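You operate a simulated robot arm through the tools that you are given. There is no shell and no other tool.

You are at the controls of a simulated two-armed robot. One attempt, no reset.

TASK
Scoop corn into a tray to about its line, tamp it, wipe its rim.
Fine: at the goods bench, lay the top tray of the stack in the nest; fill it from the open tub; the food ends level; spill hardly any; put scoop, tamper and wipe back. What is to be rubbed or washed off counts as gone when no trace of it is left.

Only the result counts: the job must be done as asked and must still hold three seconds after the hand-in. Knocking over, shifting, dropping, spilling or breaking anything else fails it.

THE ROBOT
Two 7-joint arms with four-finger grippers on one trunk that stands fixed in place. Base frame: the origin is at the foot of the trunk, x ahead of it, y to its left, z up; the work surface is at about z = 740. Lengths are in mm, angles in degrees, forces in N, time in s.
The left shoulder is at [40, 181, 1204], the right one opposite. With the tool pointing down near the work surface each hand reaches from about 180 to 820 mm from the base axis, measured 20 degrees to its own side. Payload 3.67 kg a hand.
Tool frame (each hand has its own): the origin (TCP) lies between the finger pads and is the grasp point; the fingertips stand 28 mm ahead of it; z points along the fingers, y is the line along which they close. The gripper opens to 112 mm; its body begins 73 mm behind the TCP.
Orientation is that of the tool frame in the base frame, as a unit quaternion [w, x, y, z]. With the fingers straight down and closing along the base's y, the tool's x points along the base's -x, its y along +y and its z along -z.

THE INTERFACE
- The arms move only by the tool apply_moves. It takes "left_moves", "right_moves" or both (then of equal length, played together; a hand with none holds still); each is a list of rows, each an object of numbers (a shift or turn left out is 0, a gripper value left out holds the last): "tx", "ty", "tz": the shift along the tool's x, y, z in m; "wx", "wy", "wz": the turn, a rotation vector about the tool's x, y, z in degrees; "gripper": the finger opening in m, from 0 to 0.112. In form: [{"tx": .., "ty": .., "tz": .., "wx": .., "wy": .., "wz": .., "gripper": ..}, ...]. A call has 1 to 20 rows; each row is the pose to reach, as a shift and turn from the pose commanded when the call began, along the tool's axes at that moment. Rows are played at 5 a second. More than 50 mm and 8.6 degrees between two rows, or a gripper value outside its range, and nothing of the call is played. Where a pose cannot be reached the arm comes as near as it can. A force on the tool above 40 N (or 10 N above the force at the start of the call, whichever is more), or a blocked arm, ends the call early, and 0.2 s more pass. Each finger travels about 72.4 mm/s and halts on what it meets, pressing with about 20 N; the grip force reading is that of the motor and also rises with nothing between the fingers. The clock runs only during rows and for 0.2 s after the last one: add rows that repeat a pose to give the fingers time. The reply holds the time, the measured pose of the TCP, the force on the tool along the base axes, the opening and the grip force, in the units named above and with some noise, with the torque about the TCP (base axes, N m) and any sound that the robot's microphone picked up.
- Cameras (640 x 400 px; columns grow to the right, rows downward): "scene" is now at [98, -39, 1424.3]; the picture's right is [-0.44, -0.90, 0.00], its down [-0.57, 0.28, -0.77] and it looks along [0.70, -0.34, -0.63] (base axes); focal length 336 px, centre (320, 200). "left" rides on the left gripper at [60, 18, -104] in its tool frame; the picture's right is [-0.29, 0.96, 0.00], its down [-0.80, -0.24, -0.55] and it looks along [-0.53, -0.16, 0.83] (tool axes); focal length 234 px, centre (320, 200). "right" rides on the right gripper at [60, -18, -104] in its tool frame; the picture's right is [0.29, 0.96, 0.00], its down [-0.80, 0.24, -0.55] and it looks along [-0.53, 0.16, 0.83] (tool axes); focal length 234 px, centre (320, 200). There is no depth. A picture from a camera that has moved, and an enlarged one, comes with that camera's place and axes in the base frame and with its lens.
- grab_frame(camera): a new picture of that camera. It takes no simulated time.
- raise_lower(by): moves the trunk up (or, below 0, down) by that many mm; the arms and the scene camera ride with it, the base frame stays. It gives what a move gives, with no picture.
- pan_tilt(pan, tilt): turns the head with the scene camera to pan (to the left, within 86 degrees either way) and tilt (down, from -29 to 69), counted from straight ahead of the robot. It gives what a move gives.
- close_up(camera, box): a new picture of the part [left, top, right, bottom] of that camera's present view, enlarged. It takes no simulated time.
- hand_in(): hands the job in; it is judged then, once.

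Places have to be worked out from the pictures, the camera data and where the tool is seen. Open the grippers and draw the arms clear of the work before you hand the job in, unless the task says otherwise.

The tools are called after "Call:" as name(argument=value, ...) on one line, values as JSON. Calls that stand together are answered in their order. apply_moves: Moves the arms, as the interface text tells. Its arguments: {"type":"object","properties":{"left_moves":{"type":"array"},"right_moves":{"type":"array"}},"required":[]} The other tools are called the same way: raise_lower (by) moves the trunk up or down; pan_tilt (pan, tilt) turns the head that bears the scene camera; grab_frame (camera) takes a picture; close_up (camera, box) takes an enlarged picture of a part of a camera's view; hand_in () hands the job in.

At the start:

```text
time_s: 0.0
left_eef_pos: [429.3, -10.5, 1153.5]
left_tcp_rot: [-0.001, 0.0, 1.0, 0.0]
left_force: [0.0, 0.6, -0.3]
left_wrist_torque: [-0.03, -0.03, 0.02]
left_width: 111.9
left_gripper_force: 0.1
right_eef_pos: [431.3, -546.3, 1172.8]
right_tcp_rot: [-0.001, 0.0, 1.0, 0.0]
right_force: [-0.1, -0.3, 0.2]
right_wrist_torque: [-0.01, -0.01, -0.01]
right_width: 111.9
right_gripper_force: 0.1
trunk travel left (down, up): [-325.0, 189.0]
head pan, tilt (commanded): [-26.0, 39.2]
```

scene: 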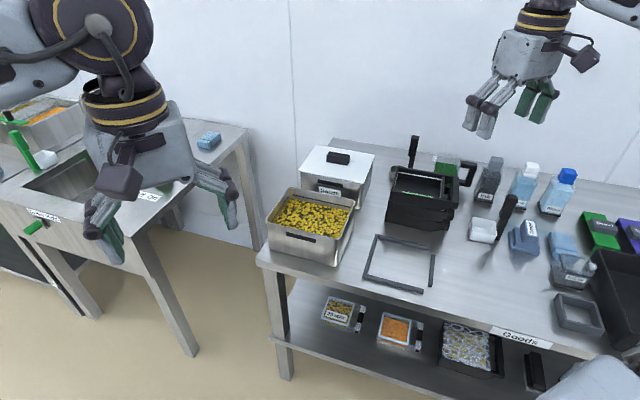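
right: 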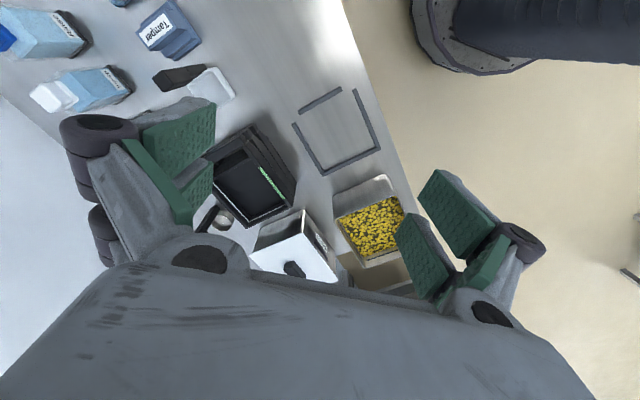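
left: 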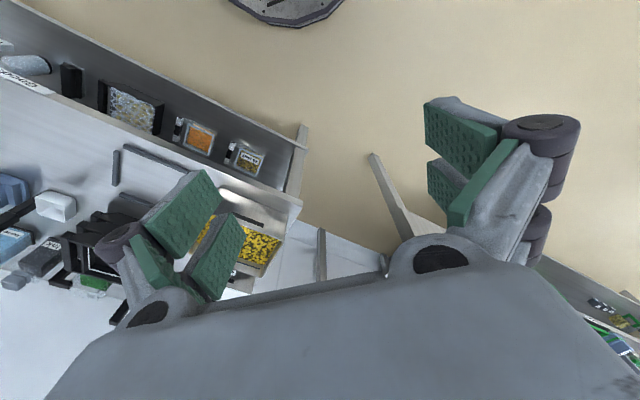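

I'll start by looking closely at the goods bench: tub, tray stack, nest, scoop, tamper and wipe.

Call:
close_up(camera="scene", box=[250, 130, 450, 300])

Call:
close_up(camera="scene", box=[440, 130, 640, 300])

Call:
close_up(camera="scene", box=[300, 280, 640, 400])

Call:
close_up(camera="scene", box=[0, 90, 250, 260])

```text
2.35 times, centred on (350, 215) of scene
camera zoom: at [98.0, -39.0, 1424.3], right [-0.44, -0.9, 0.0], down [-0.57, 0.28, -0.77], along [0.7, -0.34, -0.63], focal length 792 px, centre (249, 165)
```

zoom: 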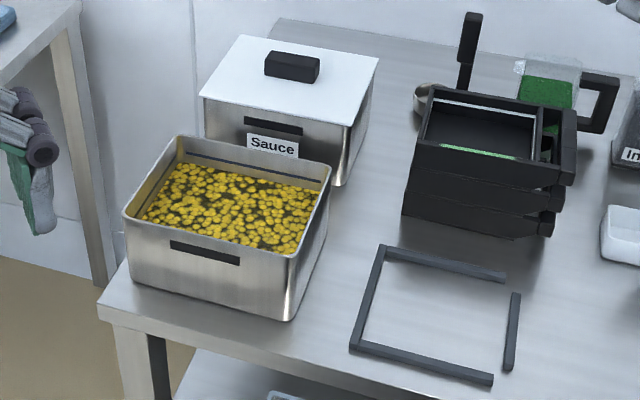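

```text
2.35 times, centred on (540, 215) of scene
camera zoom: at [98.0, -39.0, 1424.3], right [-0.44, -0.9, 0.0], down [-0.57, 0.28, -0.77], along [0.7, -0.34, -0.63], focal length 792 px, centre (-198, 165)
```

zoom: 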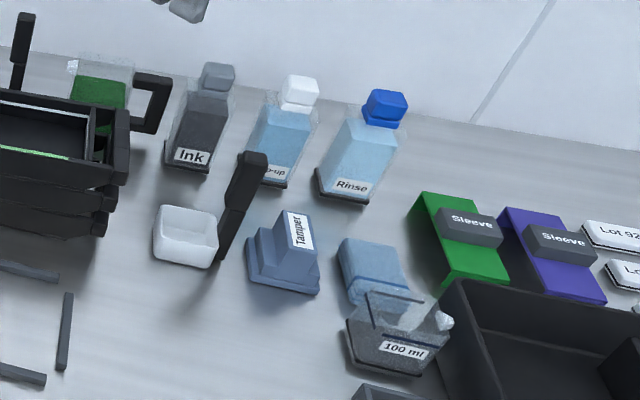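

```text
1.88 times, centred on (470, 340) of scene
camera zoom: at [98.0, -39.0, 1424.3], right [-0.44, -0.9, 0.0], down [-0.57, 0.28, -0.77], along [0.7, -0.34, -0.63], focal length 633 px, centre (38, -64)
```

zoom: 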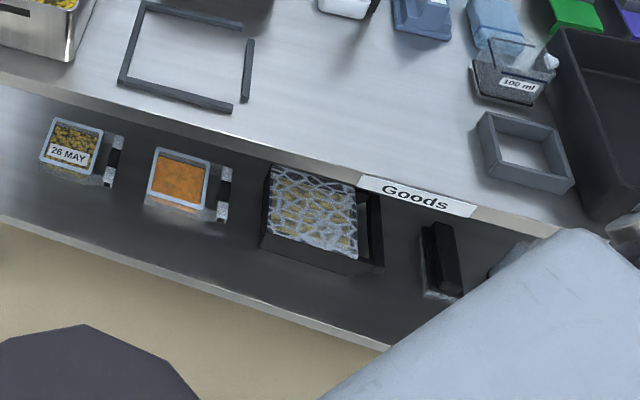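

```text
2.35 times, centred on (125, 175) of scene
camera zoom: at [98.0, -39.0, 1424.3], right [-0.44, -0.9, 0.0], down [-0.57, 0.28, -0.77], along [0.7, -0.34, -0.63], focal length 792 px, centre (779, 259)
```

zoom: 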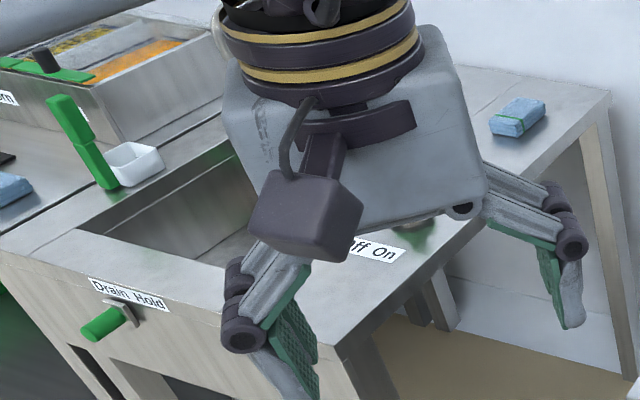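

I'll look around by turning the head, to see the whole room and the goods bench from the centre.

Call:
pan_tilt(pan=-45, tilt=40)

Call:
grab_frame(camera="scene")

Call:
pan_tilt(pan=-35, tilt=50)

Call:
grab_frame(camera="scene")

```text
time_s: 0.8
left_eef_pos: [428.8, -11.0, 1152.8]
left_tcp_rot: [0.0, 0.0, 1.0, 0.0]
left_force: [0.4, -0.1, -0.2]
left_wrist_torque: [0.03, 0.0, 0.0]
left_width: 111.8
left_gripper_force: 0.1
right_eef_pos: [431.8, -546.1, 1172.9]
right_tcp_rot: [0.001, 0.001, 1.0, 0.001]
right_force: [-0.4, -0.2, 0.6]
right_wrist_torque: [0.01, -0.01, 0.0]
right_width: 112.1
right_gripper_force: 0.0
trunk travel left (down, up): [-325.0, 189.0]
head pan, tilt (commanded): [-45.0, 40.0]
```

```text
taken
camera scene: at [81.3, -61.5, 1423.1], right [-0.71, -0.71, 0.0], down [-0.46, 0.45, -0.77], along [0.54, -0.54, -0.64], focal length 336 px, centre (320, 200)
```

scene: 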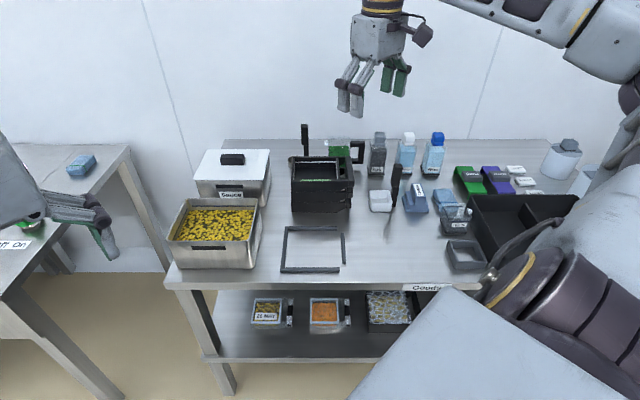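

```text
time_s: 1.5
left_eef_pos: [429.2, -10.4, 1154.2]
left_tcp_rot: [0.0, 0.0, 1.0, 0.0]
left_force: [-0.4, -0.5, -0.9]
left_wrist_torque: [0.03, -0.02, 0.01]
left_width: 112.1
left_gripper_force: 0.0
right_eef_pos: [432.4, -546.7, 1171.7]
right_tcp_rot: [0.0, 0.0, 1.0, 0.0]
right_force: [0.1, 0.1, 0.2]
right_wrist_torque: [0.0, 0.0, 0.0]
right_width: 111.8
right_gripper_force: 0.0
trunk travel left (down, up): [-325.0, 189.0]
head pan, tilt (commanded): [-35.0, 50.0]
```

```text
taken
camera scene: at [84.2, -45.7, 1409.0], right [-0.57, -0.82, 0.0], down [-0.63, 0.44, -0.64], along [0.53, -0.37, -0.77], focal length 336 px, centre (320, 200)
```

scene: 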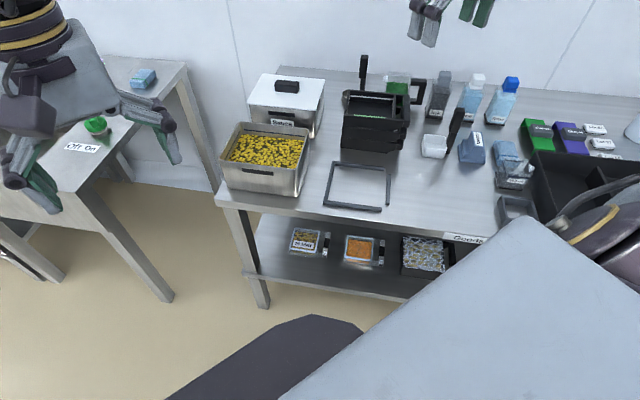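

The bench seems turned about 45° to the base. I'll go back to the pan −45 view and zoom in on each item for measuring.

Call:
pan_tilt(pan=-45, tilt=45)

Call:
close_up(camera="scene", box=[160, 80, 360, 205])

Call:
close_up(camera="scene", box=[260, 80, 380, 155])

Call:
close_up(camera="scene", box=[260, 155, 380, 250])

Call:
close_up(camera="scene", box=[350, 90, 490, 240])

```text
time_s: 2.3
left_eef_pos: [429.2, -9.3, 1152.9]
left_tcp_rot: [0.001, 0.0, 1.0, 0.0]
left_force: [0.7, 0.0, -0.5]
left_wrist_torque: [0.01, 0.03, -0.02]
left_width: 111.8
left_gripper_force: 0.1
right_eef_pos: [431.3, -546.6, 1171.6]
right_tcp_rot: [0.001, 0.0, 1.0, 0.0]
right_force: [0.7, 0.2, 0.0]
right_wrist_torque: [-0.02, -0.01, -0.02]
right_width: 111.8
right_gripper_force: 0.1
trunk travel left (down, up): [-325.0, 189.0]
head pan, tilt (commanded): [-45.0, 45.0]
```

```text
3.20 times, centred on (260, 142) of scene
camera zoom: at [78.7, -58.9, 1415.8], right [-0.71, -0.71, 0.0], down [-0.5, 0.5, -0.71], along [0.5, -0.5, -0.71], focal length 1077 px, centre (512, 384)
```

zoom: 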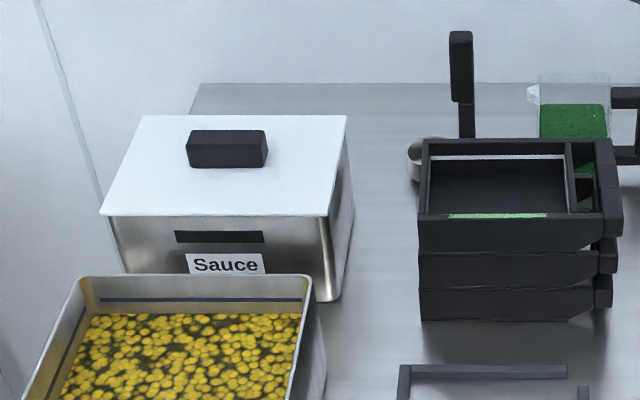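

```text
5.33 times, centred on (320, 118) of scene
camera zoom: at [78.7, -58.9, 1415.8], right [-0.71, -0.71, 0.0], down [-0.5, 0.5, -0.71], along [0.5, -0.5, -0.71], focal length 1794 px, centre (320, 640)
```

zoom: 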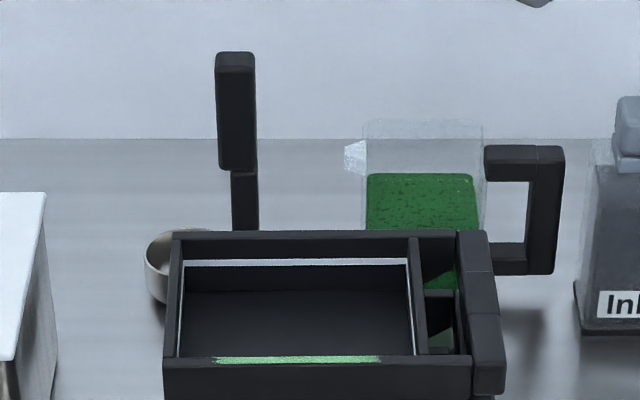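

```text
4.21 times, centred on (320, 202) of scene
camera zoom: at [78.7, -58.9, 1415.8], right [-0.71, -0.71, 0.0], down [-0.5, 0.5, -0.71], along [0.5, -0.5, -0.71], focal length 1417 px, centre (320, 190)
```

zoom: 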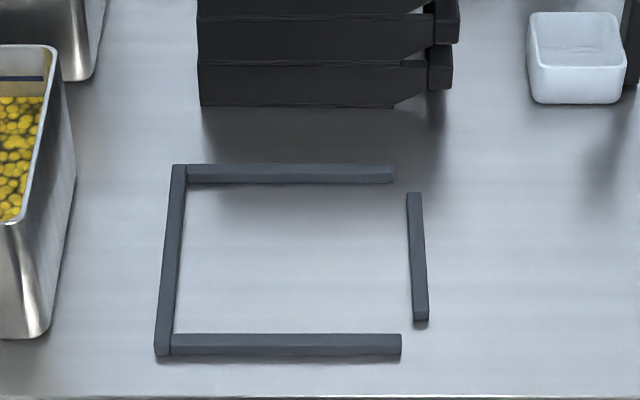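

```text
2.67 times, centred on (420, 165) of scene
camera zoom: at [78.7, -58.9, 1415.8], right [-0.71, -0.71, 0.0], down [-0.5, 0.5, -0.71], along [0.5, -0.5, -0.71], focal length 897 px, centre (53, 293)
```

zoom: 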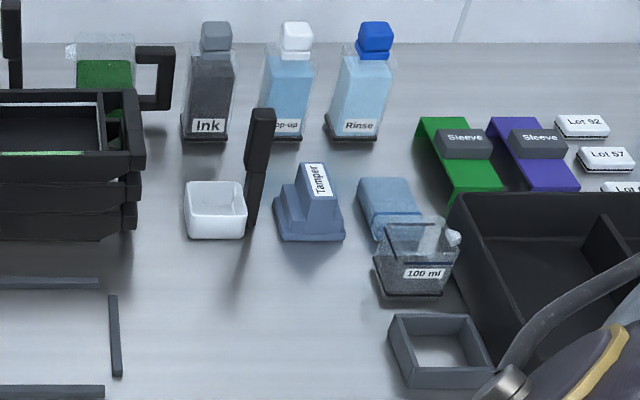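

The trays look about 125×157 mm with a bar handle on the right side. The nest lies at about (523,−481), the stack at (661,−640) and the scoop at (509,−750). I'll turn the right hand 45° to match the bench and move it so its camera looks down on the stack.

Call:
apply_moves(right_moves=[{"tx": -0.014, "ty": -0.003, "tz": 0.012, "wz": 7.5}, {"tx": -0.028, "ty": -0.006, "tz": 0.024, "wz": 15}, {"tx": -0.042, "ty": -0.009, "tz": 0.036, "wz": 22.5}, {"tx": -0.056, "ty": -0.012, "tz": 0.048, "wz": 30}, {"tx": -0.07, "ty": -0.015, "tz": 0.06, "wz": 37.5}, {"tx": -0.084, "ty": -0.018, "tz": 0.072, "wz": 45}, {"tx": -0.084, "ty": -0.018, "tz": 0.072, "wz": 45}])

Call:
grab_frame(camera="right")

Call:
grab_frame(camera="scene")

```text
time_s: 3.9
left_eef_pos: [429.2, -8.5, 1153.8]
left_tcp_rot: [0.0, 0.0, 1.0, 0.001]
left_force: [0.0, 0.2, 0.3]
left_wrist_torque: [0.01, 0.0, -0.03]
left_width: 112.2
left_gripper_force: 0.2
right_eef_pos: [516.6, -564.5, 1100.4]
right_tcp_rot: [0.001, 0.382, 0.924, 0.001]
right_force: [1.0, -0.4, 0.2]
right_wrist_torque: [-0.01, -0.02, 0.0]
right_width: 111.8
right_gripper_force: 0.0
trunk travel left (down, up): [-325.0, 189.0]
head pan, tilt (commanded): [-45.0, 45.0]
```

```text
taken
camera right: at [460.5, -533.3, 1204.9], right [0.47, 0.88, 0.0], down [0.73, -0.4, 0.55], along [0.49, -0.26, -0.83], focal length 234 px, centre (320, 200)
```

right: 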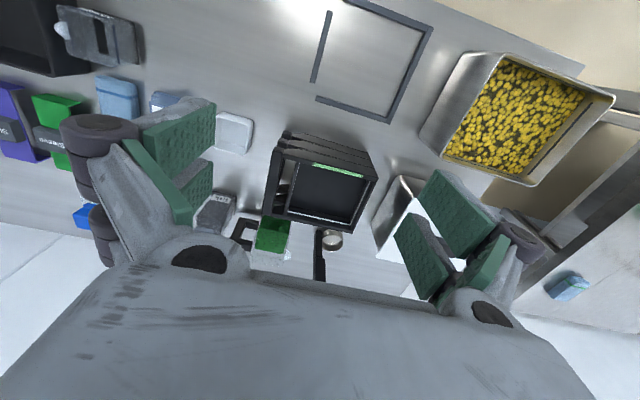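

```text
taken
camera scene: at [78.2, -59.1, 1415.9], right [-0.71, -0.71, 0.0], down [-0.5, 0.5, -0.71], along [0.5, -0.5, -0.71], focal length 336 px, centre (320, 200)
```

scene: 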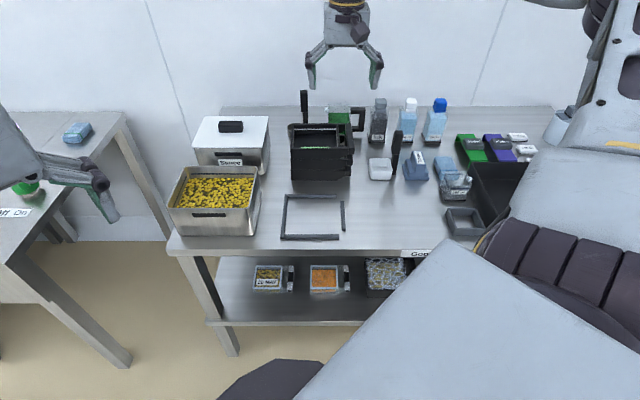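

The right camera now looks down on the stack. I'll enlarge the stack, the nest, and the tools.

Call:
close_up(camera="right", box=[230, 120, 390, 270])

Call:
close_up(camera="right", box=[290, 0, 450, 130])

Call:
close_up(camera="right", box=[0, 0, 270, 180])

Call:
close_up(camera="right", box=[400, 30, 640, 220])

```text
2.67 times, centred on (310, 195) of right
camera zoom: at [460.5, -533.3, 1204.9], right [0.47, 0.88, 0.0], down [0.73, -0.4, 0.55], along [0.49, -0.26, -0.83], focal length 624 px, centre (347, 213)
```

zoom: 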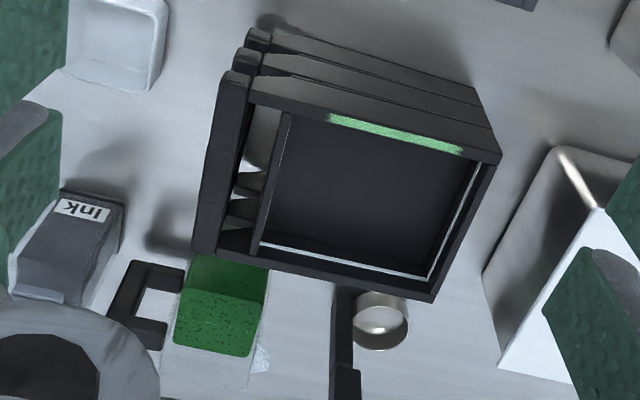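

```text
3.08 times, centred on (370, 65) of right
camera zoom: at [460.5, -533.3, 1204.9], right [0.47, 0.88, 0.0], down [0.73, -0.4, 0.55], along [0.49, -0.26, -0.83], focal length 720 px, centre (166, 615)
```

zoom: 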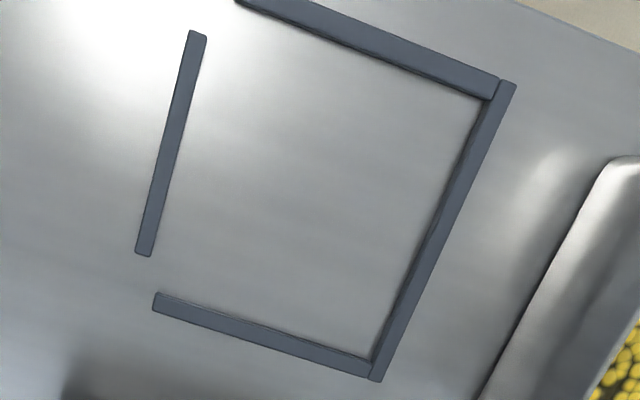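

```text
2.22 times, centred on (135, 90) of right
camera zoom: at [460.5, -533.3, 1204.9], right [0.47, 0.88, 0.0], down [0.73, -0.4, 0.55], along [0.49, -0.26, -0.83], focal length 520 px, centre (731, 444)
```

zoom: 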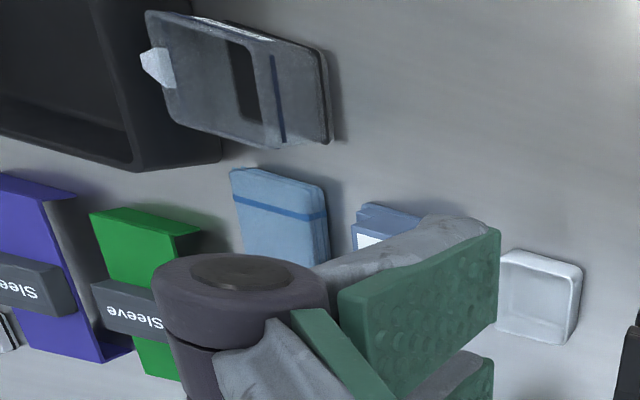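

```text
2.11 times, centred on (520, 125) of right
camera zoom: at [460.5, -533.3, 1204.9], right [0.47, 0.88, 0.0], down [0.73, -0.4, 0.55], along [0.49, -0.26, -0.83], focal length 493 px, centre (-101, 358)
```

zoom: 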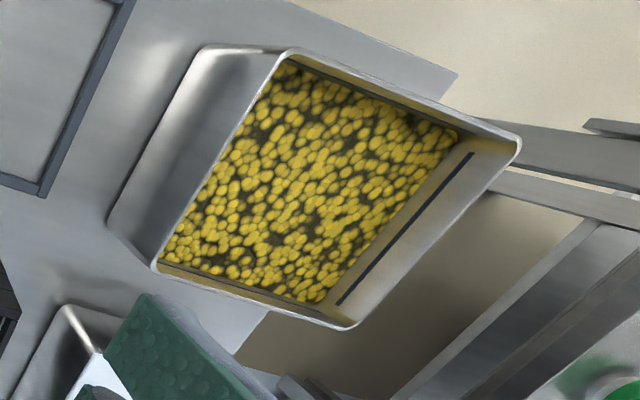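

The green smear sits on the top of the front rim of the top tray; the tray has an open side handle bar at about t=62..80 (bench coordinates). I'll move the camera closer to inspect the handle gap and the rim.

Call:
apply_moves(right_moves=[{"tx": -0.022, "ty": -0.0105, "tz": 0.036}, {"tx": -0.044, "ty": -0.021, "tz": 0.072}, {"tx": -0.066, "ty": -0.0315, "tz": 0.108}, {"tx": -0.0875, "ty": -0.042, "tz": 0.144}, {"tx": -0.0875, "ty": -0.042, "tz": 0.144}])

Call:
grab_frame(camera="right")

Call:
close_up(camera="right", box=[250, 80, 490, 300])

Call:
close_up(camera="scene", box=[260, 60, 420, 200])

```text
time_s: 5.1
left_eef_pos: [428.3, -9.3, 1153.4]
left_tcp_rot: [0.0, 0.0, 1.0, 0.0]
left_force: [-0.3, 1.1, 0.5]
left_wrist_torque: [-0.02, -0.02, 0.04]
left_width: 112.0
left_gripper_force: 0.0
right_eef_pos: [548.7, -655.8, 955.3]
right_tcp_rot: [0.001, 0.382, 0.924, 0.0]
right_force: [0.6, -0.4, 0.2]
right_wrist_torque: [0.0, 0.01, 0.03]
right_width: 111.8
right_gripper_force: 0.1
trunk travel left (down, up): [-325.0, 189.0]
head pan, tilt (commanded): [-45.0, 45.0]
```

```text
taken
camera right: at [492.9, -625.5, 1058.4], right [0.47, 0.88, 0.0], down [0.73, -0.39, 0.56], along [0.49, -0.26, -0.83], focal length 234 px, centre (320, 200)
```

right: 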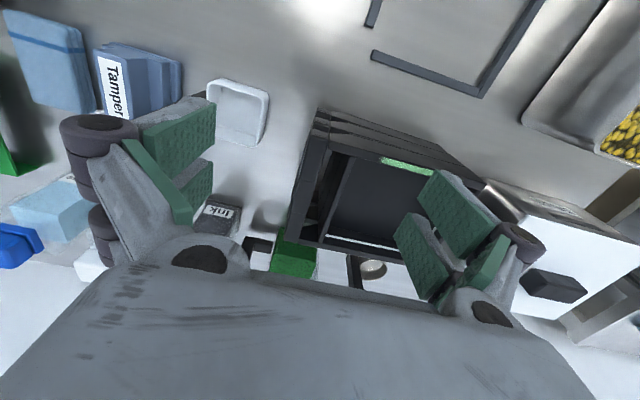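

```text
1.82 times, centred on (370, 190) of right
camera zoom: at [492.9, -625.5, 1058.4], right [0.47, 0.88, 0.0], down [0.73, -0.39, 0.56], along [0.49, -0.26, -0.83], focal length 426 px, centre (229, 218)
```

zoom: 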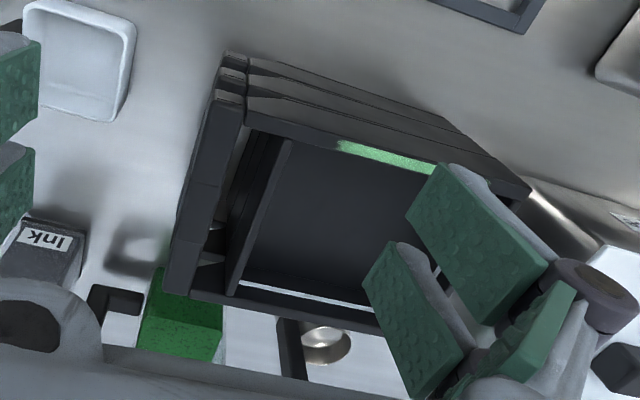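

```text
2.86 times, centred on (340, 130) of scene
camera zoom: at [77.8, -58.3, 1416.0], right [-0.71, -0.71, 0.0], down [-0.5, 0.5, -0.71], along [0.5, -0.5, -0.71], focal length 961 px, centre (263, 400)
```

zoom: 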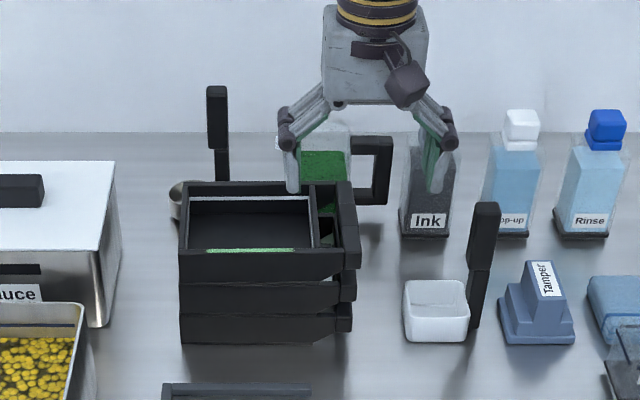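

Everything agrees: rim of the top tray at z≈861, front-left corner at (s,t)=(855,−95), and the nest interior is s 640–777, t −103…43. The handle gap is narrow and has a strut, so I'll pinch the front wall; I rotate the hand −90° above it.

Call:
apply_moves(right_moves=[{"tx": -0.001, "ty": 0.008, "wz": -8.2}, {"tx": -0.002, "ty": 0.015, "wz": -16.4}, {"tx": -0.003, "ty": 0.022, "wz": -24.6}, {"tx": -0.004, "ty": 0.03, "wz": -32.8}, {"tx": -0.005, "ty": 0.037, "wz": -41}, {"tx": -0.006, "ty": 0.045, "wz": -49.2}, {"tx": -0.007, "ty": 0.052, "wz": -57.4}, {"tx": -0.008, "ty": 0.06, "wz": -65.6}, {"tx": -0.009, "ty": 0.067, "wz": -73.8}, {"tx": -0.01, "ty": 0.075, "wz": -82}, {"tx": -0.01, "ty": 0.081, "wz": -89}, {"tx": -0.01, "ty": 0.081, "wz": -89}])

Call:
grab_frame(camera="right")

Call:
grab_frame(camera="scene")

```text
time_s: 7.7
left_eef_pos: [427.9, -10.3, 1152.4]
left_tcp_rot: [0.001, 0.0, 1.0, -0.001]
left_force: [0.2, -0.4, -0.4]
left_wrist_torque: [-0.02, -0.01, 0.0]
left_width: 112.0
left_gripper_force: 0.0
right_eef_pos: [612.7, -605.4, 956.3]
right_tcp_rot: [0.0, -0.375, 0.927, 0.0]
right_force: [0.9, 0.0, -0.3]
right_wrist_torque: [0.01, -0.01, 0.0]
right_width: 112.1
right_gripper_force: 0.1
trunk travel left (down, up): [-325.0, 189.0]
head pan, tilt (commanded): [-45.0, 45.0]
```

```text
taken
camera right: at [580.2, -659.2, 1059.9], right [-0.87, 0.49, 0.0], down [0.41, 0.73, 0.55], along [0.27, 0.48, -0.83], focal length 234 px, centre (320, 200)
```

right: 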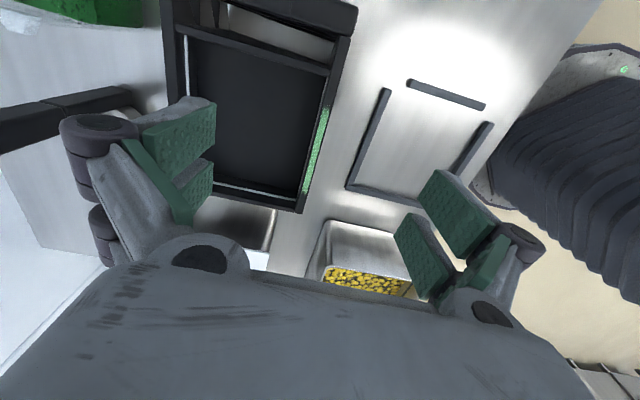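

```text
taken
camera scene: at [78.6, -59.0, 1415.9], right [-0.71, -0.71, 0.0], down [-0.5, 0.5, -0.71], along [0.5, -0.5, -0.71], focal length 336 px, centre (320, 200)
```

scene: 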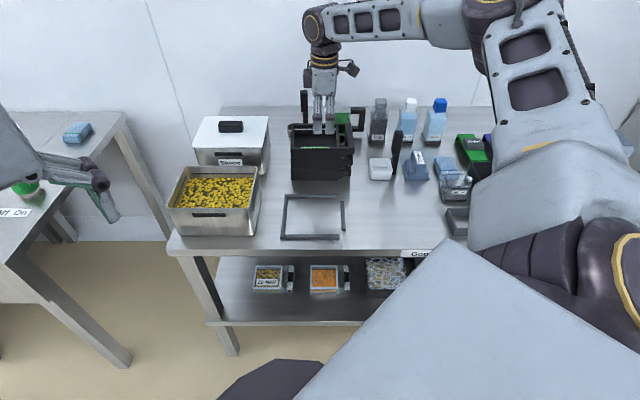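

The pose is reachable. I'll zoom on the tray's front wall in the right camera to line up the pinch precisely.

Call:
close_up(camera="right", box=[150, 0, 370, 220])

Call:
close_up(camera="right", box=[330, 60, 510, 220])

Call:
close_up(camera="scene", box=[270, 80, 390, 200])

```text
1.82 times, centred on (260, 110) of right
camera zoom: at [580.2, -659.2, 1059.9], right [-0.87, 0.49, 0.0], down [0.41, 0.73, 0.55], along [0.27, 0.48, -0.83], focal length 426 px, centre (429, 364)
```

zoom: 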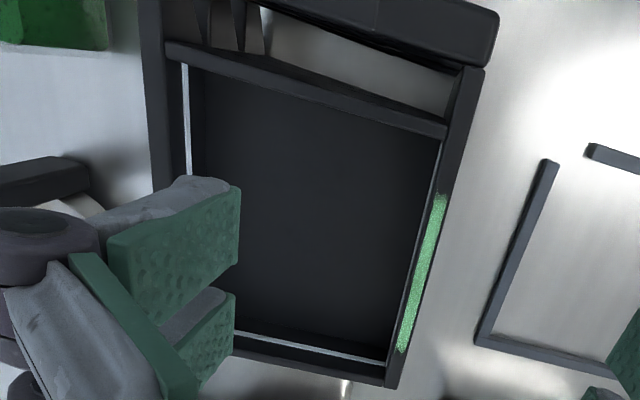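

```text
2.50 times, centred on (420, 140) of right
camera zoom: at [580.2, -659.2, 1059.9], right [-0.87, 0.49, 0.0], down [0.41, 0.73, 0.55], along [0.27, 0.48, -0.83], focal length 585 px, centre (70, 350)
```

zoom: 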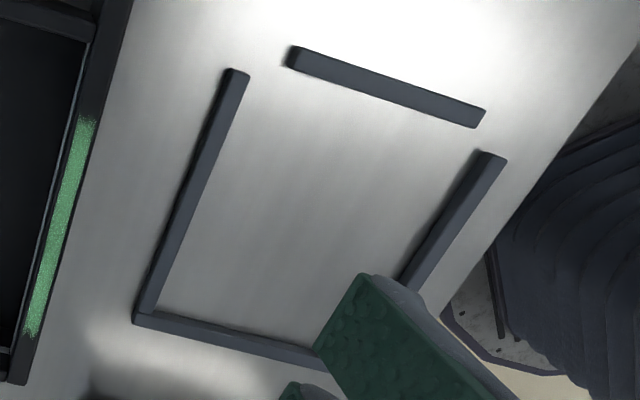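

```text
3.33 times, centred on (330, 140) of scene
camera zoom: at [78.6, -59.0, 1415.9], right [-0.71, -0.71, 0.0], down [-0.5, 0.5, -0.71], along [0.5, -0.5, -0.71], focal length 1122 px, centre (287, 400)
```

zoom: 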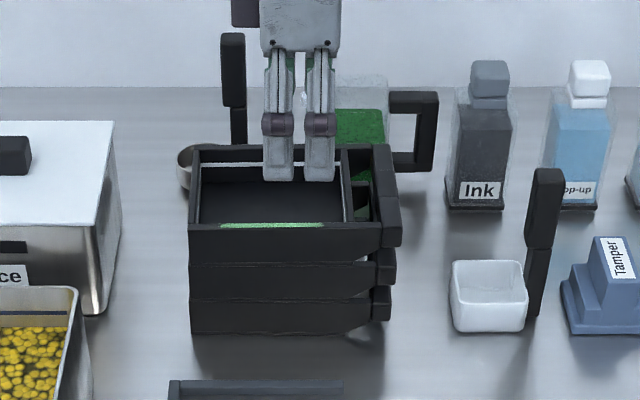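

The hand is centred over the front wall (wall s≈858–864, TCP s≈861). I trim the yaw by 1.7°, half-close the fingers and descend so the tips are about 26 mm below the rim.

Call:
apply_moves(right_moves=[{"wz": -1.7, "gripper": 0.06}, {"wz": -1.7, "tz": 0.03, "gripper": 0.06}, {"wz": -1.7, "tz": 0.06}, {"wz": -1.7, "tz": 0.08}, {"wz": -1.7, "tz": 0.094}, {"wz": -1.7, "tz": 0.094, "gripper": 0.03}, {"wz": -1.7, "tz": 0.094, "gripper": 0.03}])

Call:
grab_frame(camera="right")

Call:
close_up(camera="scene", box=[270, 80, 390, 200])

```text
time_s: 9.3
left_eef_pos: [428.3, -10.1, 1153.7]
left_tcp_rot: [0.0, 0.0, 1.0, -0.001]
left_force: [0.6, 0.5, -0.9]
left_wrist_torque: [0.01, 0.02, 0.04]
left_width: 111.9
left_gripper_force: 0.0
right_eef_pos: [610.2, -605.9, 862.4]
right_tcp_rot: [0.001, -0.389, 0.921, 0.0]
right_force: [-0.4, 0.1, -0.1]
right_wrist_torque: [0.0, -0.02, -0.01]
right_width: 29.9
right_gripper_force: 0.0
trunk travel left (down, up): [-325.0, 189.0]
head pan, tilt (commanded): [-45.0, 45.0]
```

```text
taken
camera right: at [579.8, -661.0, 965.8], right [-0.89, 0.46, 0.0], down [0.38, 0.74, 0.55], along [0.26, 0.49, -0.83], focal length 234 px, centre (320, 200)
```

right: 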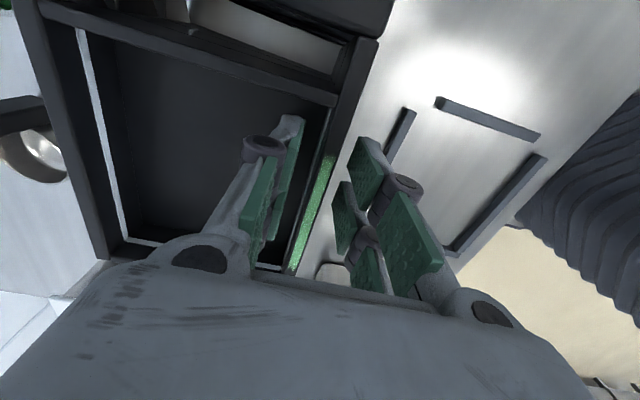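

```text
3.33 times, centred on (330, 140) of scene
camera zoom: at [78.8, -58.9, 1415.9], right [-0.71, -0.71, 0.0], down [-0.5, 0.5, -0.71], along [0.5, -0.5, -0.71], focal length 1122 px, centre (287, 400)
```

zoom: 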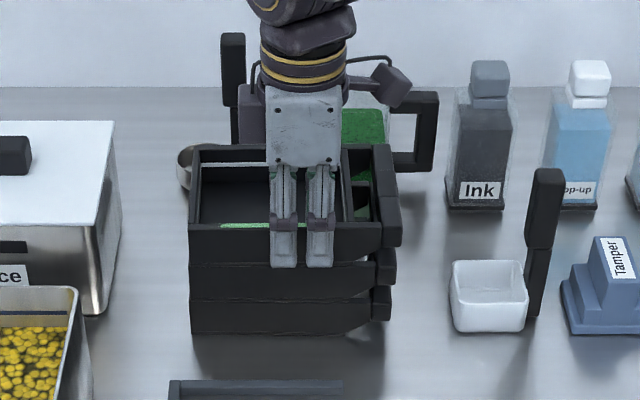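

Fingers straddle the front wall. I close in small steps after a 1 mm shift, watching the grip force.

Call:
apply_moves(right_moves=[{"ty": -0.001, "gripper": 0.02}, {"ty": -0.001, "gripper": 0.014}, {"ty": -0.001, "gripper": 0.01}, {"ty": -0.001, "gripper": 0.008}, {"ty": -0.001, "gripper": 0.006}, {"ty": -0.001, "gripper": 0.004}, {"ty": -0.001, "gripper": 0.002}, {"ty": -0.001, "gripper": 0.0}, {"ty": -0.001, "gripper": 0.0}, {"ty": -0.001, "gripper": 0.0}])

Call:
grab_frame(camera="right")

Call:
close_up(camera="scene", box=[270, 80, 390, 200])

```text
time_s: 11.5
left_eef_pos: [429.8, -9.7, 1153.8]
left_tcp_rot: [0.0, 0.0, 1.0, -0.001]
left_force: [0.2, -1.0, 1.0]
left_wrist_torque: [-0.02, 0.0, -0.02]
left_width: 111.9
left_gripper_force: 0.0
right_eef_pos: [611.6, -606.8, 862.4]
right_tcp_rot: [0.0, -0.388, 0.922, 0.0]
right_force: [0.2, -0.1, 0.3]
right_wrist_torque: [-0.01, 0.0, 0.02]
right_width: 8.7
right_gripper_force: 20.0
trunk travel left (down, up): [-325.0, 189.0]
head pan, tilt (commanded): [-45.0, 45.0]
```

```text
taken
camera right: at [581.3, -661.7, 966.2], right [-0.89, 0.46, 0.0], down [0.38, 0.74, 0.55], along [0.26, 0.49, -0.83], focal length 234 px, centre (320, 200)
```

right: 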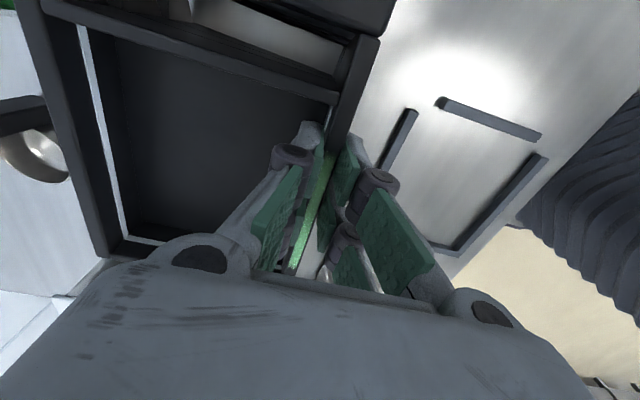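

```text
3.33 times, centred on (330, 140) of scene
camera zoom: at [78.7, -58.9, 1415.9], right [-0.71, -0.71, 0.0], down [-0.5, 0.5, -0.71], along [0.5, -0.5, -0.71], focal length 1122 px, centre (287, 400)
```

zoom: 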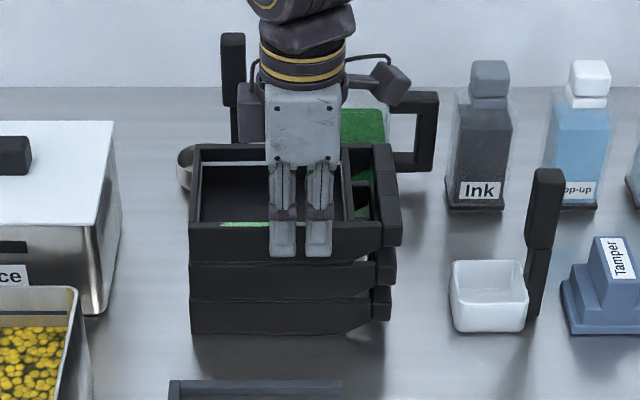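

Gripped at 8.7 mm with 20 N and the tray unmoved. I lift slowly 15 mm first and check how it hangs.

Call:
apply_moves(right_moves=[{"tz": -0.003}, {"tz": -0.006}, {"tz": -0.01}, {"tz": -0.015}, {"tz": -0.015}])

Call:
close_up(camera="scene", box=[270, 80, 390, 200])

Call:
grab_frame(camera="right")

```text
time_s: 12.7
left_eef_pos: [428.6, -10.1, 1152.2]
left_tcp_rot: [0.001, 0.001, 1.0, 0.0]
left_force: [0.3, 0.4, -1.0]
left_wrist_torque: [-0.01, 0.0, 0.0]
left_width: 112.1
left_gripper_force: 0.0
right_eef_pos: [611.5, -606.5, 875.8]
right_tcp_rot: [0.0, -0.388, 0.922, 0.001]
right_force: [0.8, 1.0, -0.9]
right_wrist_torque: [0.03, 0.02, -0.01]
right_width: 8.8
right_gripper_force: 19.3
trunk travel left (down, up): [-325.0, 189.0]
head pan, tilt (commanded): [-45.0, 45.0]
```

```text
3.33 times, centred on (330, 140) of scene
camera zoom: at [78.9, -59.0, 1415.8], right [-0.71, -0.71, 0.0], down [-0.5, 0.5, -0.71], along [0.5, -0.5, -0.71], focal length 1122 px, centre (287, 400)
```

zoom: 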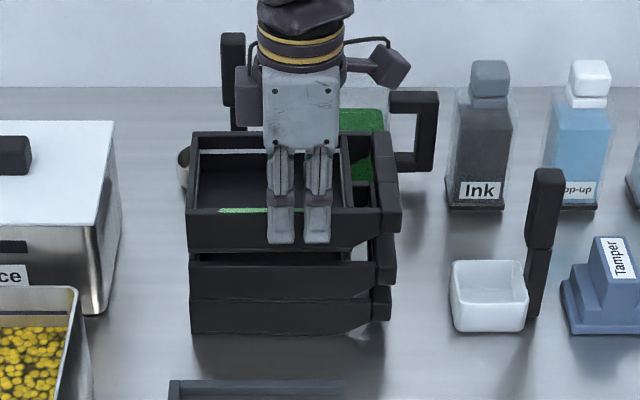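

```text
taken
camera right: at [582.6, -660.8, 980.0], right [-0.89, 0.46, 0.0], down [0.39, 0.74, 0.55], along [0.26, 0.49, -0.83], focal length 234 px, centre (320, 200)
```

right: 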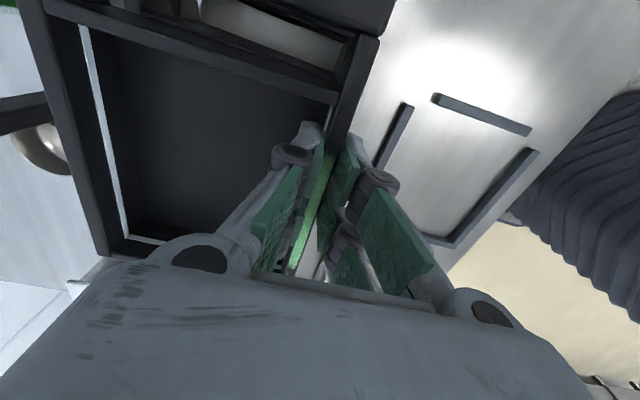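

Only the top tray came up, level and light. I raise it 25 mm and carry it back toward the nest, stopping above it to check alignment.

Call:
apply_moves(right_moves=[{"tz": -0.01}, {"tz": -0.025}, {"tz": -0.025, "ty": 0.015, "tx": -0.0005}, {"tz": -0.025, "ty": 0.04, "tx": -0.0014}, {"tz": -0.025, "ty": 0.07, "tx": -0.0024}, {"tz": -0.025, "ty": 0.1, "tx": -0.0035}, {"tz": -0.02, "ty": 0.13, "tx": -0.0045}, {"tz": -0.01, "ty": 0.16, "tx": -0.0055}, {"tz": 0.0, "ty": 0.185, "tx": -0.0064}, {"tz": 0.01, "ty": 0.203, "tx": -0.007}, {"tz": 0.02, "ty": 0.2104, "tx": -0.0073, "wz": 0.7}, {"tz": 0.02, "ty": 0.2104, "tx": -0.0073, "wz": 0.7}])

Call:
grab_frame(camera="right")

Call:
close_up(camera="scene", box=[250, 130, 390, 260])

```text
time_s: 15.3
left_eef_pos: [428.6, -9.2, 1153.1]
left_tcp_rot: [0.0, 0.001, 1.0, 0.0]
left_force: [-0.7, -0.2, 0.8]
left_wrist_torque: [0.01, -0.03, -0.01]
left_width: 112.1
left_gripper_force: 0.1
right_eef_pos: [467.5, -454.9, 853.8]
right_tcp_rot: [0.0, -0.383, 0.924, 0.0]
right_force: [1.0, 0.3, -1.3]
right_wrist_torque: [0.06, 0.02, -0.01]
right_width: 8.8
right_gripper_force: 20.0
trunk travel left (down, up): [-325.0, 189.0]
head pan, tilt (commanded): [-45.0, 45.0]
```

```text
taken
camera right: at [437.2, -510.0, 957.9], right [-0.88, 0.47, 0.0], down [0.39, 0.73, 0.55], along [0.26, 0.49, -0.83], focal length 234 px, centre (320, 200)
```

right: 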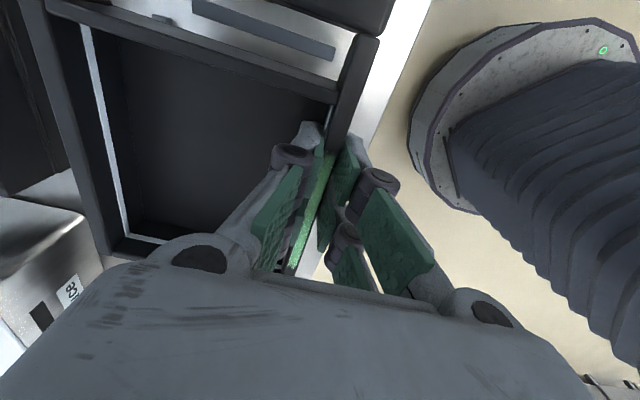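

```text
3.08 times, centred on (320, 195) of scene
camera zoom: at [78.6, -59.1, 1415.9], right [-0.71, -0.71, 0.0], down [-0.5, 0.5, -0.71], along [0.5, -0.5, -0.71], focal length 1035 px, centre (320, 215)
```

zoom: 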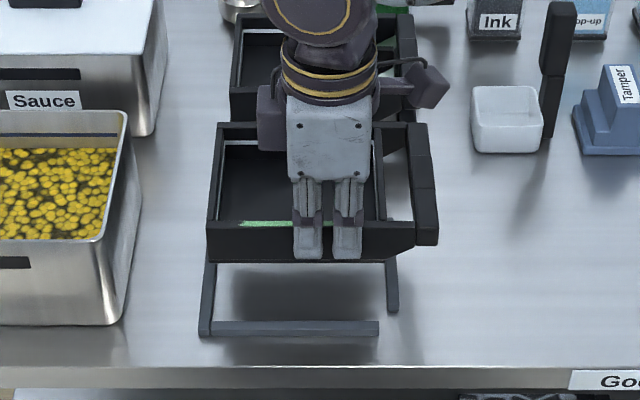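

Above the nest and aligned. I lower until the tray's bottom is about 7 mm above the nest bars and check both sides.

Call:
apply_moves(right_moves=[{"tz": 0.015}, {"tz": 0.03}, {"tz": 0.045}, {"tz": 0.056}, {"tz": 0.056}])

Call:
close_up(camera="scene", box=[260, 150, 370, 260])

Call:
grab_frame(camera="right")

```text
time_s: 16.5
left_eef_pos: [428.4, -9.4, 1152.6]
left_tcp_rot: [0.001, 0.0, 1.0, 0.0]
left_force: [0.5, -0.3, 0.1]
left_wrist_torque: [0.0, -0.02, 0.03]
left_width: 111.6
left_gripper_force: 0.1
right_eef_pos: [467.6, -451.9, 801.8]
right_tcp_rot: [0.001, -0.383, 0.924, 0.0]
right_force: [-0.5, 0.2, -0.5]
right_wrist_torque: [0.02, 0.04, 0.03]
right_width: 8.9
right_gripper_force: 19.6
trunk travel left (down, up): [-325.0, 189.0]
head pan, tilt (commanded): [-45.0, 45.0]
```

```text
3.64 times, centred on (315, 205) of scene
camera zoom: at [78.5, -59.0, 1415.9], right [-0.71, -0.71, 0.0], down [-0.5, 0.5, -0.71], along [0.5, -0.5, -0.71], focal length 1223 px, centre (338, 182)
```

zoom: 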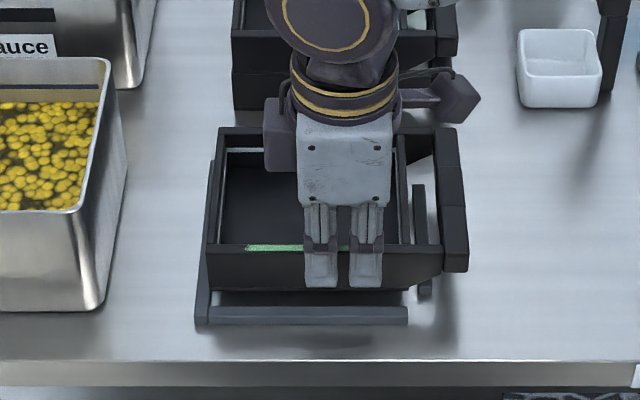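

```text
taken
camera right: at [437.4, -507.0, 905.3], right [-0.88, 0.47, 0.0], down [0.39, 0.73, 0.55], along [0.26, 0.49, -0.83], focal length 234 px, centre (320, 200)
```

right: 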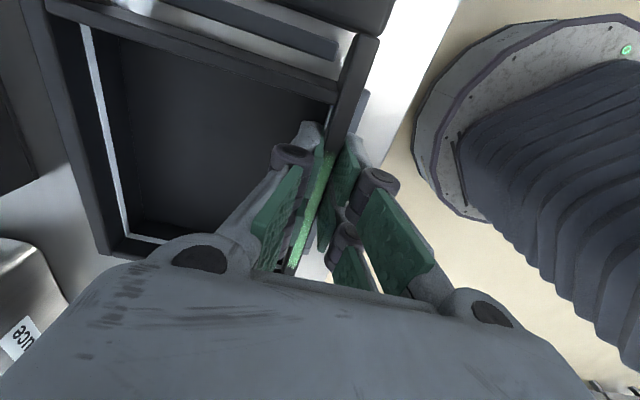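

The tray sits about 5–6 mm too far left relative to the nest opening (left edge is over the left bar). I shift it right 5.5 mm and recheck before lowering.

Call:
apply_moves(right_moves=[{"tx": 0.003}, {"tx": 0.0055}, {"tx": 0.0055}])

Call:
close_up(camera="scene", box=[270, 160, 360, 250])

```text
time_s: 17.3
left_eef_pos: [428.3, -9.4, 1152.8]
left_tcp_rot: [0.0, 0.0, 1.0, 0.0]
left_force: [-0.4, 0.2, -0.6]
left_wrist_torque: [-0.01, 0.0, -0.02]
left_width: 112.1
left_gripper_force: 0.1
right_eef_pos: [462.7, -457.7, 800.9]
right_tcp_rot: [0.001, -0.383, 0.924, 0.001]
right_force: [-0.6, -0.3, -0.5]
right_wrist_torque: [0.0, 0.03, -0.02]
right_width: 8.7
right_gripper_force: 20.2
trunk travel left (down, up): [-325.0, 189.0]
head pan, tilt (commanded): [-45.0, 45.0]
```

```text
4.44 times, centred on (315, 205) of scene
camera zoom: at [78.9, -58.9, 1415.9], right [-0.71, -0.71, 0.0], down [-0.5, 0.5, -0.71], along [0.5, -0.5, -0.71], focal length 1495 px, centre (342, 178)
```

zoom: 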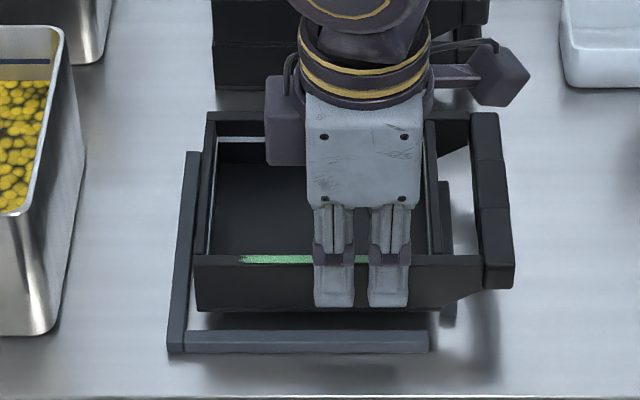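

Now clearance is about 5 mm left and 2.5 mm right; I nudge 1.3 mm left and lower to just above the bench.

Call:
apply_moves(right_moves=[{"tx": -0.0013}, {"tx": -0.0013, "tz": 0.005}, {"tx": -0.0013, "tz": 0.01}, {"tx": -0.0013, "tz": 0.015}, {"tx": -0.0013, "tz": 0.015}])

Call:
close_up(camera="scene", box=[270, 160, 360, 250])

```text
time_s: 18.5
left_eef_pos: [429.5, -10.2, 1153.0]
left_tcp_rot: [0.0, 0.0, 1.0, 0.0]
left_force: [0.3, 0.0, 0.1]
left_wrist_torque: [0.04, 0.01, -0.01]
left_width: 111.8
left_gripper_force: 0.1
right_eef_pos: [462.9, -456.6, 786.6]
right_tcp_rot: [0.0, -0.383, 0.924, 0.0]
right_force: [-1.0, 0.7, -1.0]
right_wrist_torque: [-0.01, 0.04, 0.05]
right_width: 8.6
right_gripper_force: 20.0
trunk travel left (down, up): [-325.0, 189.0]
head pan, tilt (commanded): [-45.0, 45.0]
```

```text
4.44 times, centred on (315, 205) of scene
camera zoom: at [78.6, -59.0, 1415.9], right [-0.71, -0.71, 0.0], down [-0.5, 0.5, -0.71], along [0.5, -0.5, -0.71], focal length 1495 px, centre (342, 178)
```

zoom: 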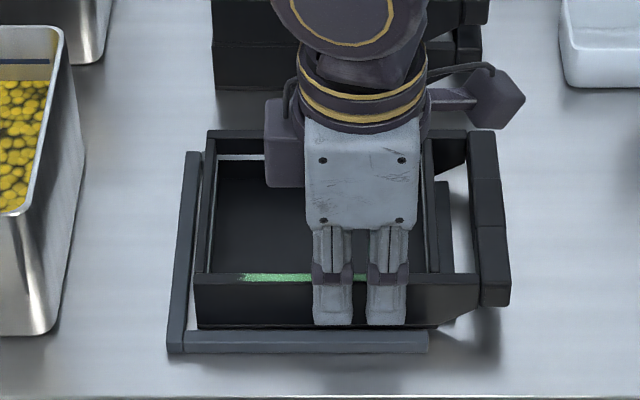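

The tray has entered the nest without contact. I lower the last ~4–5 mm in small steps watching the force.

Call:
apply_moves(right_moves=[{"tz": 0.002}, {"tz": 0.0035}, {"tz": 0.0035}])

Call:
apply_moves(right_moves=[{"tz": 0.001}, {"tz": 0.001}])

```text
time_s: 19.3
left_eef_pos: [428.9, -8.8, 1152.4]
left_tcp_rot: [0.0, 0.0, 1.0, 0.0]
left_force: [0.0, 1.2, 0.2]
left_wrist_torque: [-0.03, -0.03, -0.02]
left_width: 112.0
left_gripper_force: 0.1
right_eef_pos: [462.7, -457.6, 783.1]
right_tcp_rot: [-0.001, -0.383, 0.924, 0.0]
right_force: [0.8, -0.9, 3.8]
right_wrist_torque: [0.04, -0.03, -0.03]
right_width: 8.8
right_gripper_force: 20.1
trunk travel left (down, up): [-325.0, 189.0]
head pan, tilt (commanded): [-45.0, 45.0]
```

```text
time_s: 19.9
left_eef_pos: [428.1, -8.5, 1153.1]
left_tcp_rot: [0.001, 0.0, 1.0, 0.001]
left_force: [-0.6, -0.2, -0.7]
left_wrist_torque: [0.0, -0.04, 0.03]
left_width: 111.9
left_gripper_force: 0.0
right_eef_pos: [462.3, -456.7, 783.0]
right_tcp_rot: [0.001, -0.383, 0.924, 0.0]
right_force: [-0.6, -1.8, 11.4]
right_wrist_torque: [-0.09, -0.01, 0.0]
right_width: 8.6
right_gripper_force: 20.1
trunk travel left (down, up): [-325.0, 189.0]
head pan, tilt (commanded): [-45.0, 45.0]
```

The tray is down (11 N upward). I back off 1 mm to take off the preload and then open slowly.

Call:
apply_moves(right_moves=[{"tz": -0.001}, {"tz": -0.0015}, {"tz": -0.0015, "gripper": 0.012}, {"tz": -0.0015, "gripper": 0.016}, {"tz": -0.0015, "gripper": 0.022}, {"tz": -0.0015, "gripper": 0.03}, {"tz": -0.0015, "gripper": 0.03}])

Call:
close_up(camera="scene", box=[270, 160, 360, 250])

```text
time_s: 21.5
left_eef_pos: [429.0, -8.8, 1152.8]
left_tcp_rot: [0.0, -0.001, 1.0, 0.0]
left_force: [0.1, 0.2, 0.9]
left_wrist_torque: [0.02, 0.04, 0.02]
left_width: 112.0
left_gripper_force: 0.1
right_eef_pos: [462.9, -455.7, 782.3]
right_tcp_rot: [0.0, -0.382, 0.924, -0.001]
right_force: [-0.4, 0.7, 0.1]
right_wrist_torque: [0.0, -0.04, -0.03]
right_width: 30.1
right_gripper_force: 0.0
trunk travel left (down, up): [-325.0, 189.0]
head pan, tilt (commanded): [-45.0, 45.0]
```

```text
4.44 times, centred on (315, 205) of scene
camera zoom: at [78.7, -58.9, 1415.9], right [-0.71, -0.71, 0.0], down [-0.5, 0.5, -0.71], along [0.5, -0.5, -0.71], focal length 1495 px, centre (342, 178)
```

zoom: 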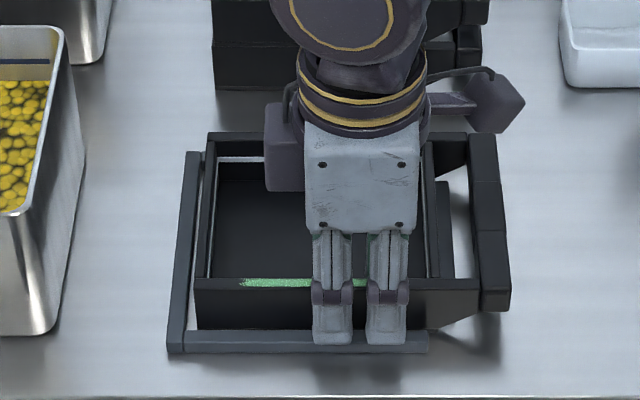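

Tray is laid in the nest. I raise the hand straight up and clear, then view the tray and the scoop.

Call:
apply_moves(right_moves=[{"tz": -0.03}, {"tz": -0.07}, {"tz": -0.12}, {"tz": -0.17}, {"tz": -0.22}, {"tz": -0.22}])

Call:
grab_frame(camera="right")

Call:
close_up(camera="scene", box=[260, 160, 370, 250])

```text
time_s: 22.9
left_eef_pos: [429.1, -9.9, 1153.5]
left_tcp_rot: [0.0, -0.001, 1.0, 0.0]
left_force: [0.2, 0.1, 0.2]
left_wrist_torque: [-0.03, -0.01, 0.01]
left_width: 111.9
left_gripper_force: 0.1
right_eef_pos: [463.3, -458.0, 1003.7]
right_tcp_rot: [0.0, -0.383, 0.924, 0.001]
right_force: [-0.1, 0.3, 0.1]
right_wrist_torque: [0.0, 0.02, -0.02]
right_width: 30.0
right_gripper_force: 0.0
trunk travel left (down, up): [-325.0, 189.0]
head pan, tilt (commanded): [-45.0, 45.0]
```

```text
taken
camera right: at [433.5, -511.8, 1107.6], right [-0.88, 0.47, 0.0], down [0.39, 0.73, 0.55], along [0.26, 0.49, -0.83], focal length 234 px, centre (320, 200)
```

right: 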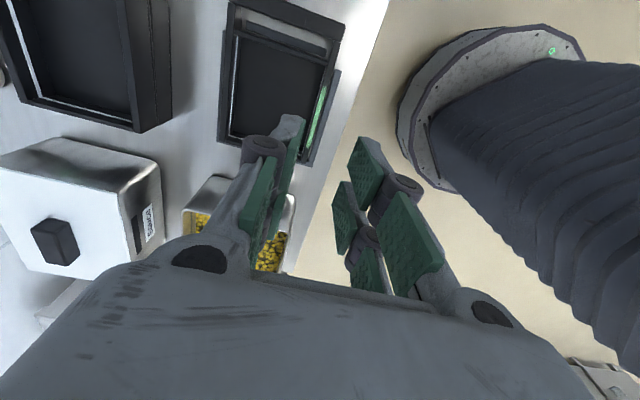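

```text
4.44 times, centred on (315, 205) of scene
camera zoom: at [79.0, -59.4, 1415.8], right [-0.71, -0.71, 0.0], down [-0.5, 0.5, -0.71], along [0.5, -0.5, -0.71], focal length 1495 px, centre (342, 178)
```

zoom: 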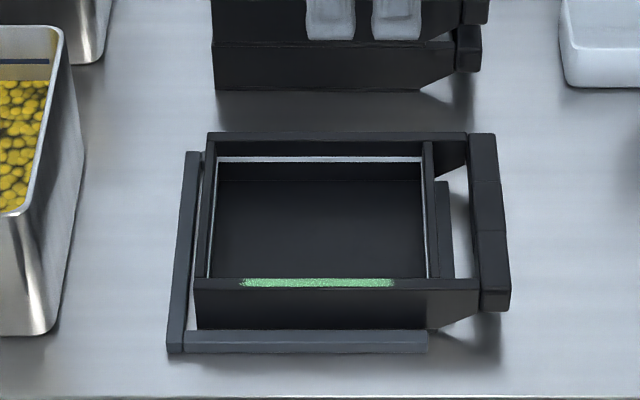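

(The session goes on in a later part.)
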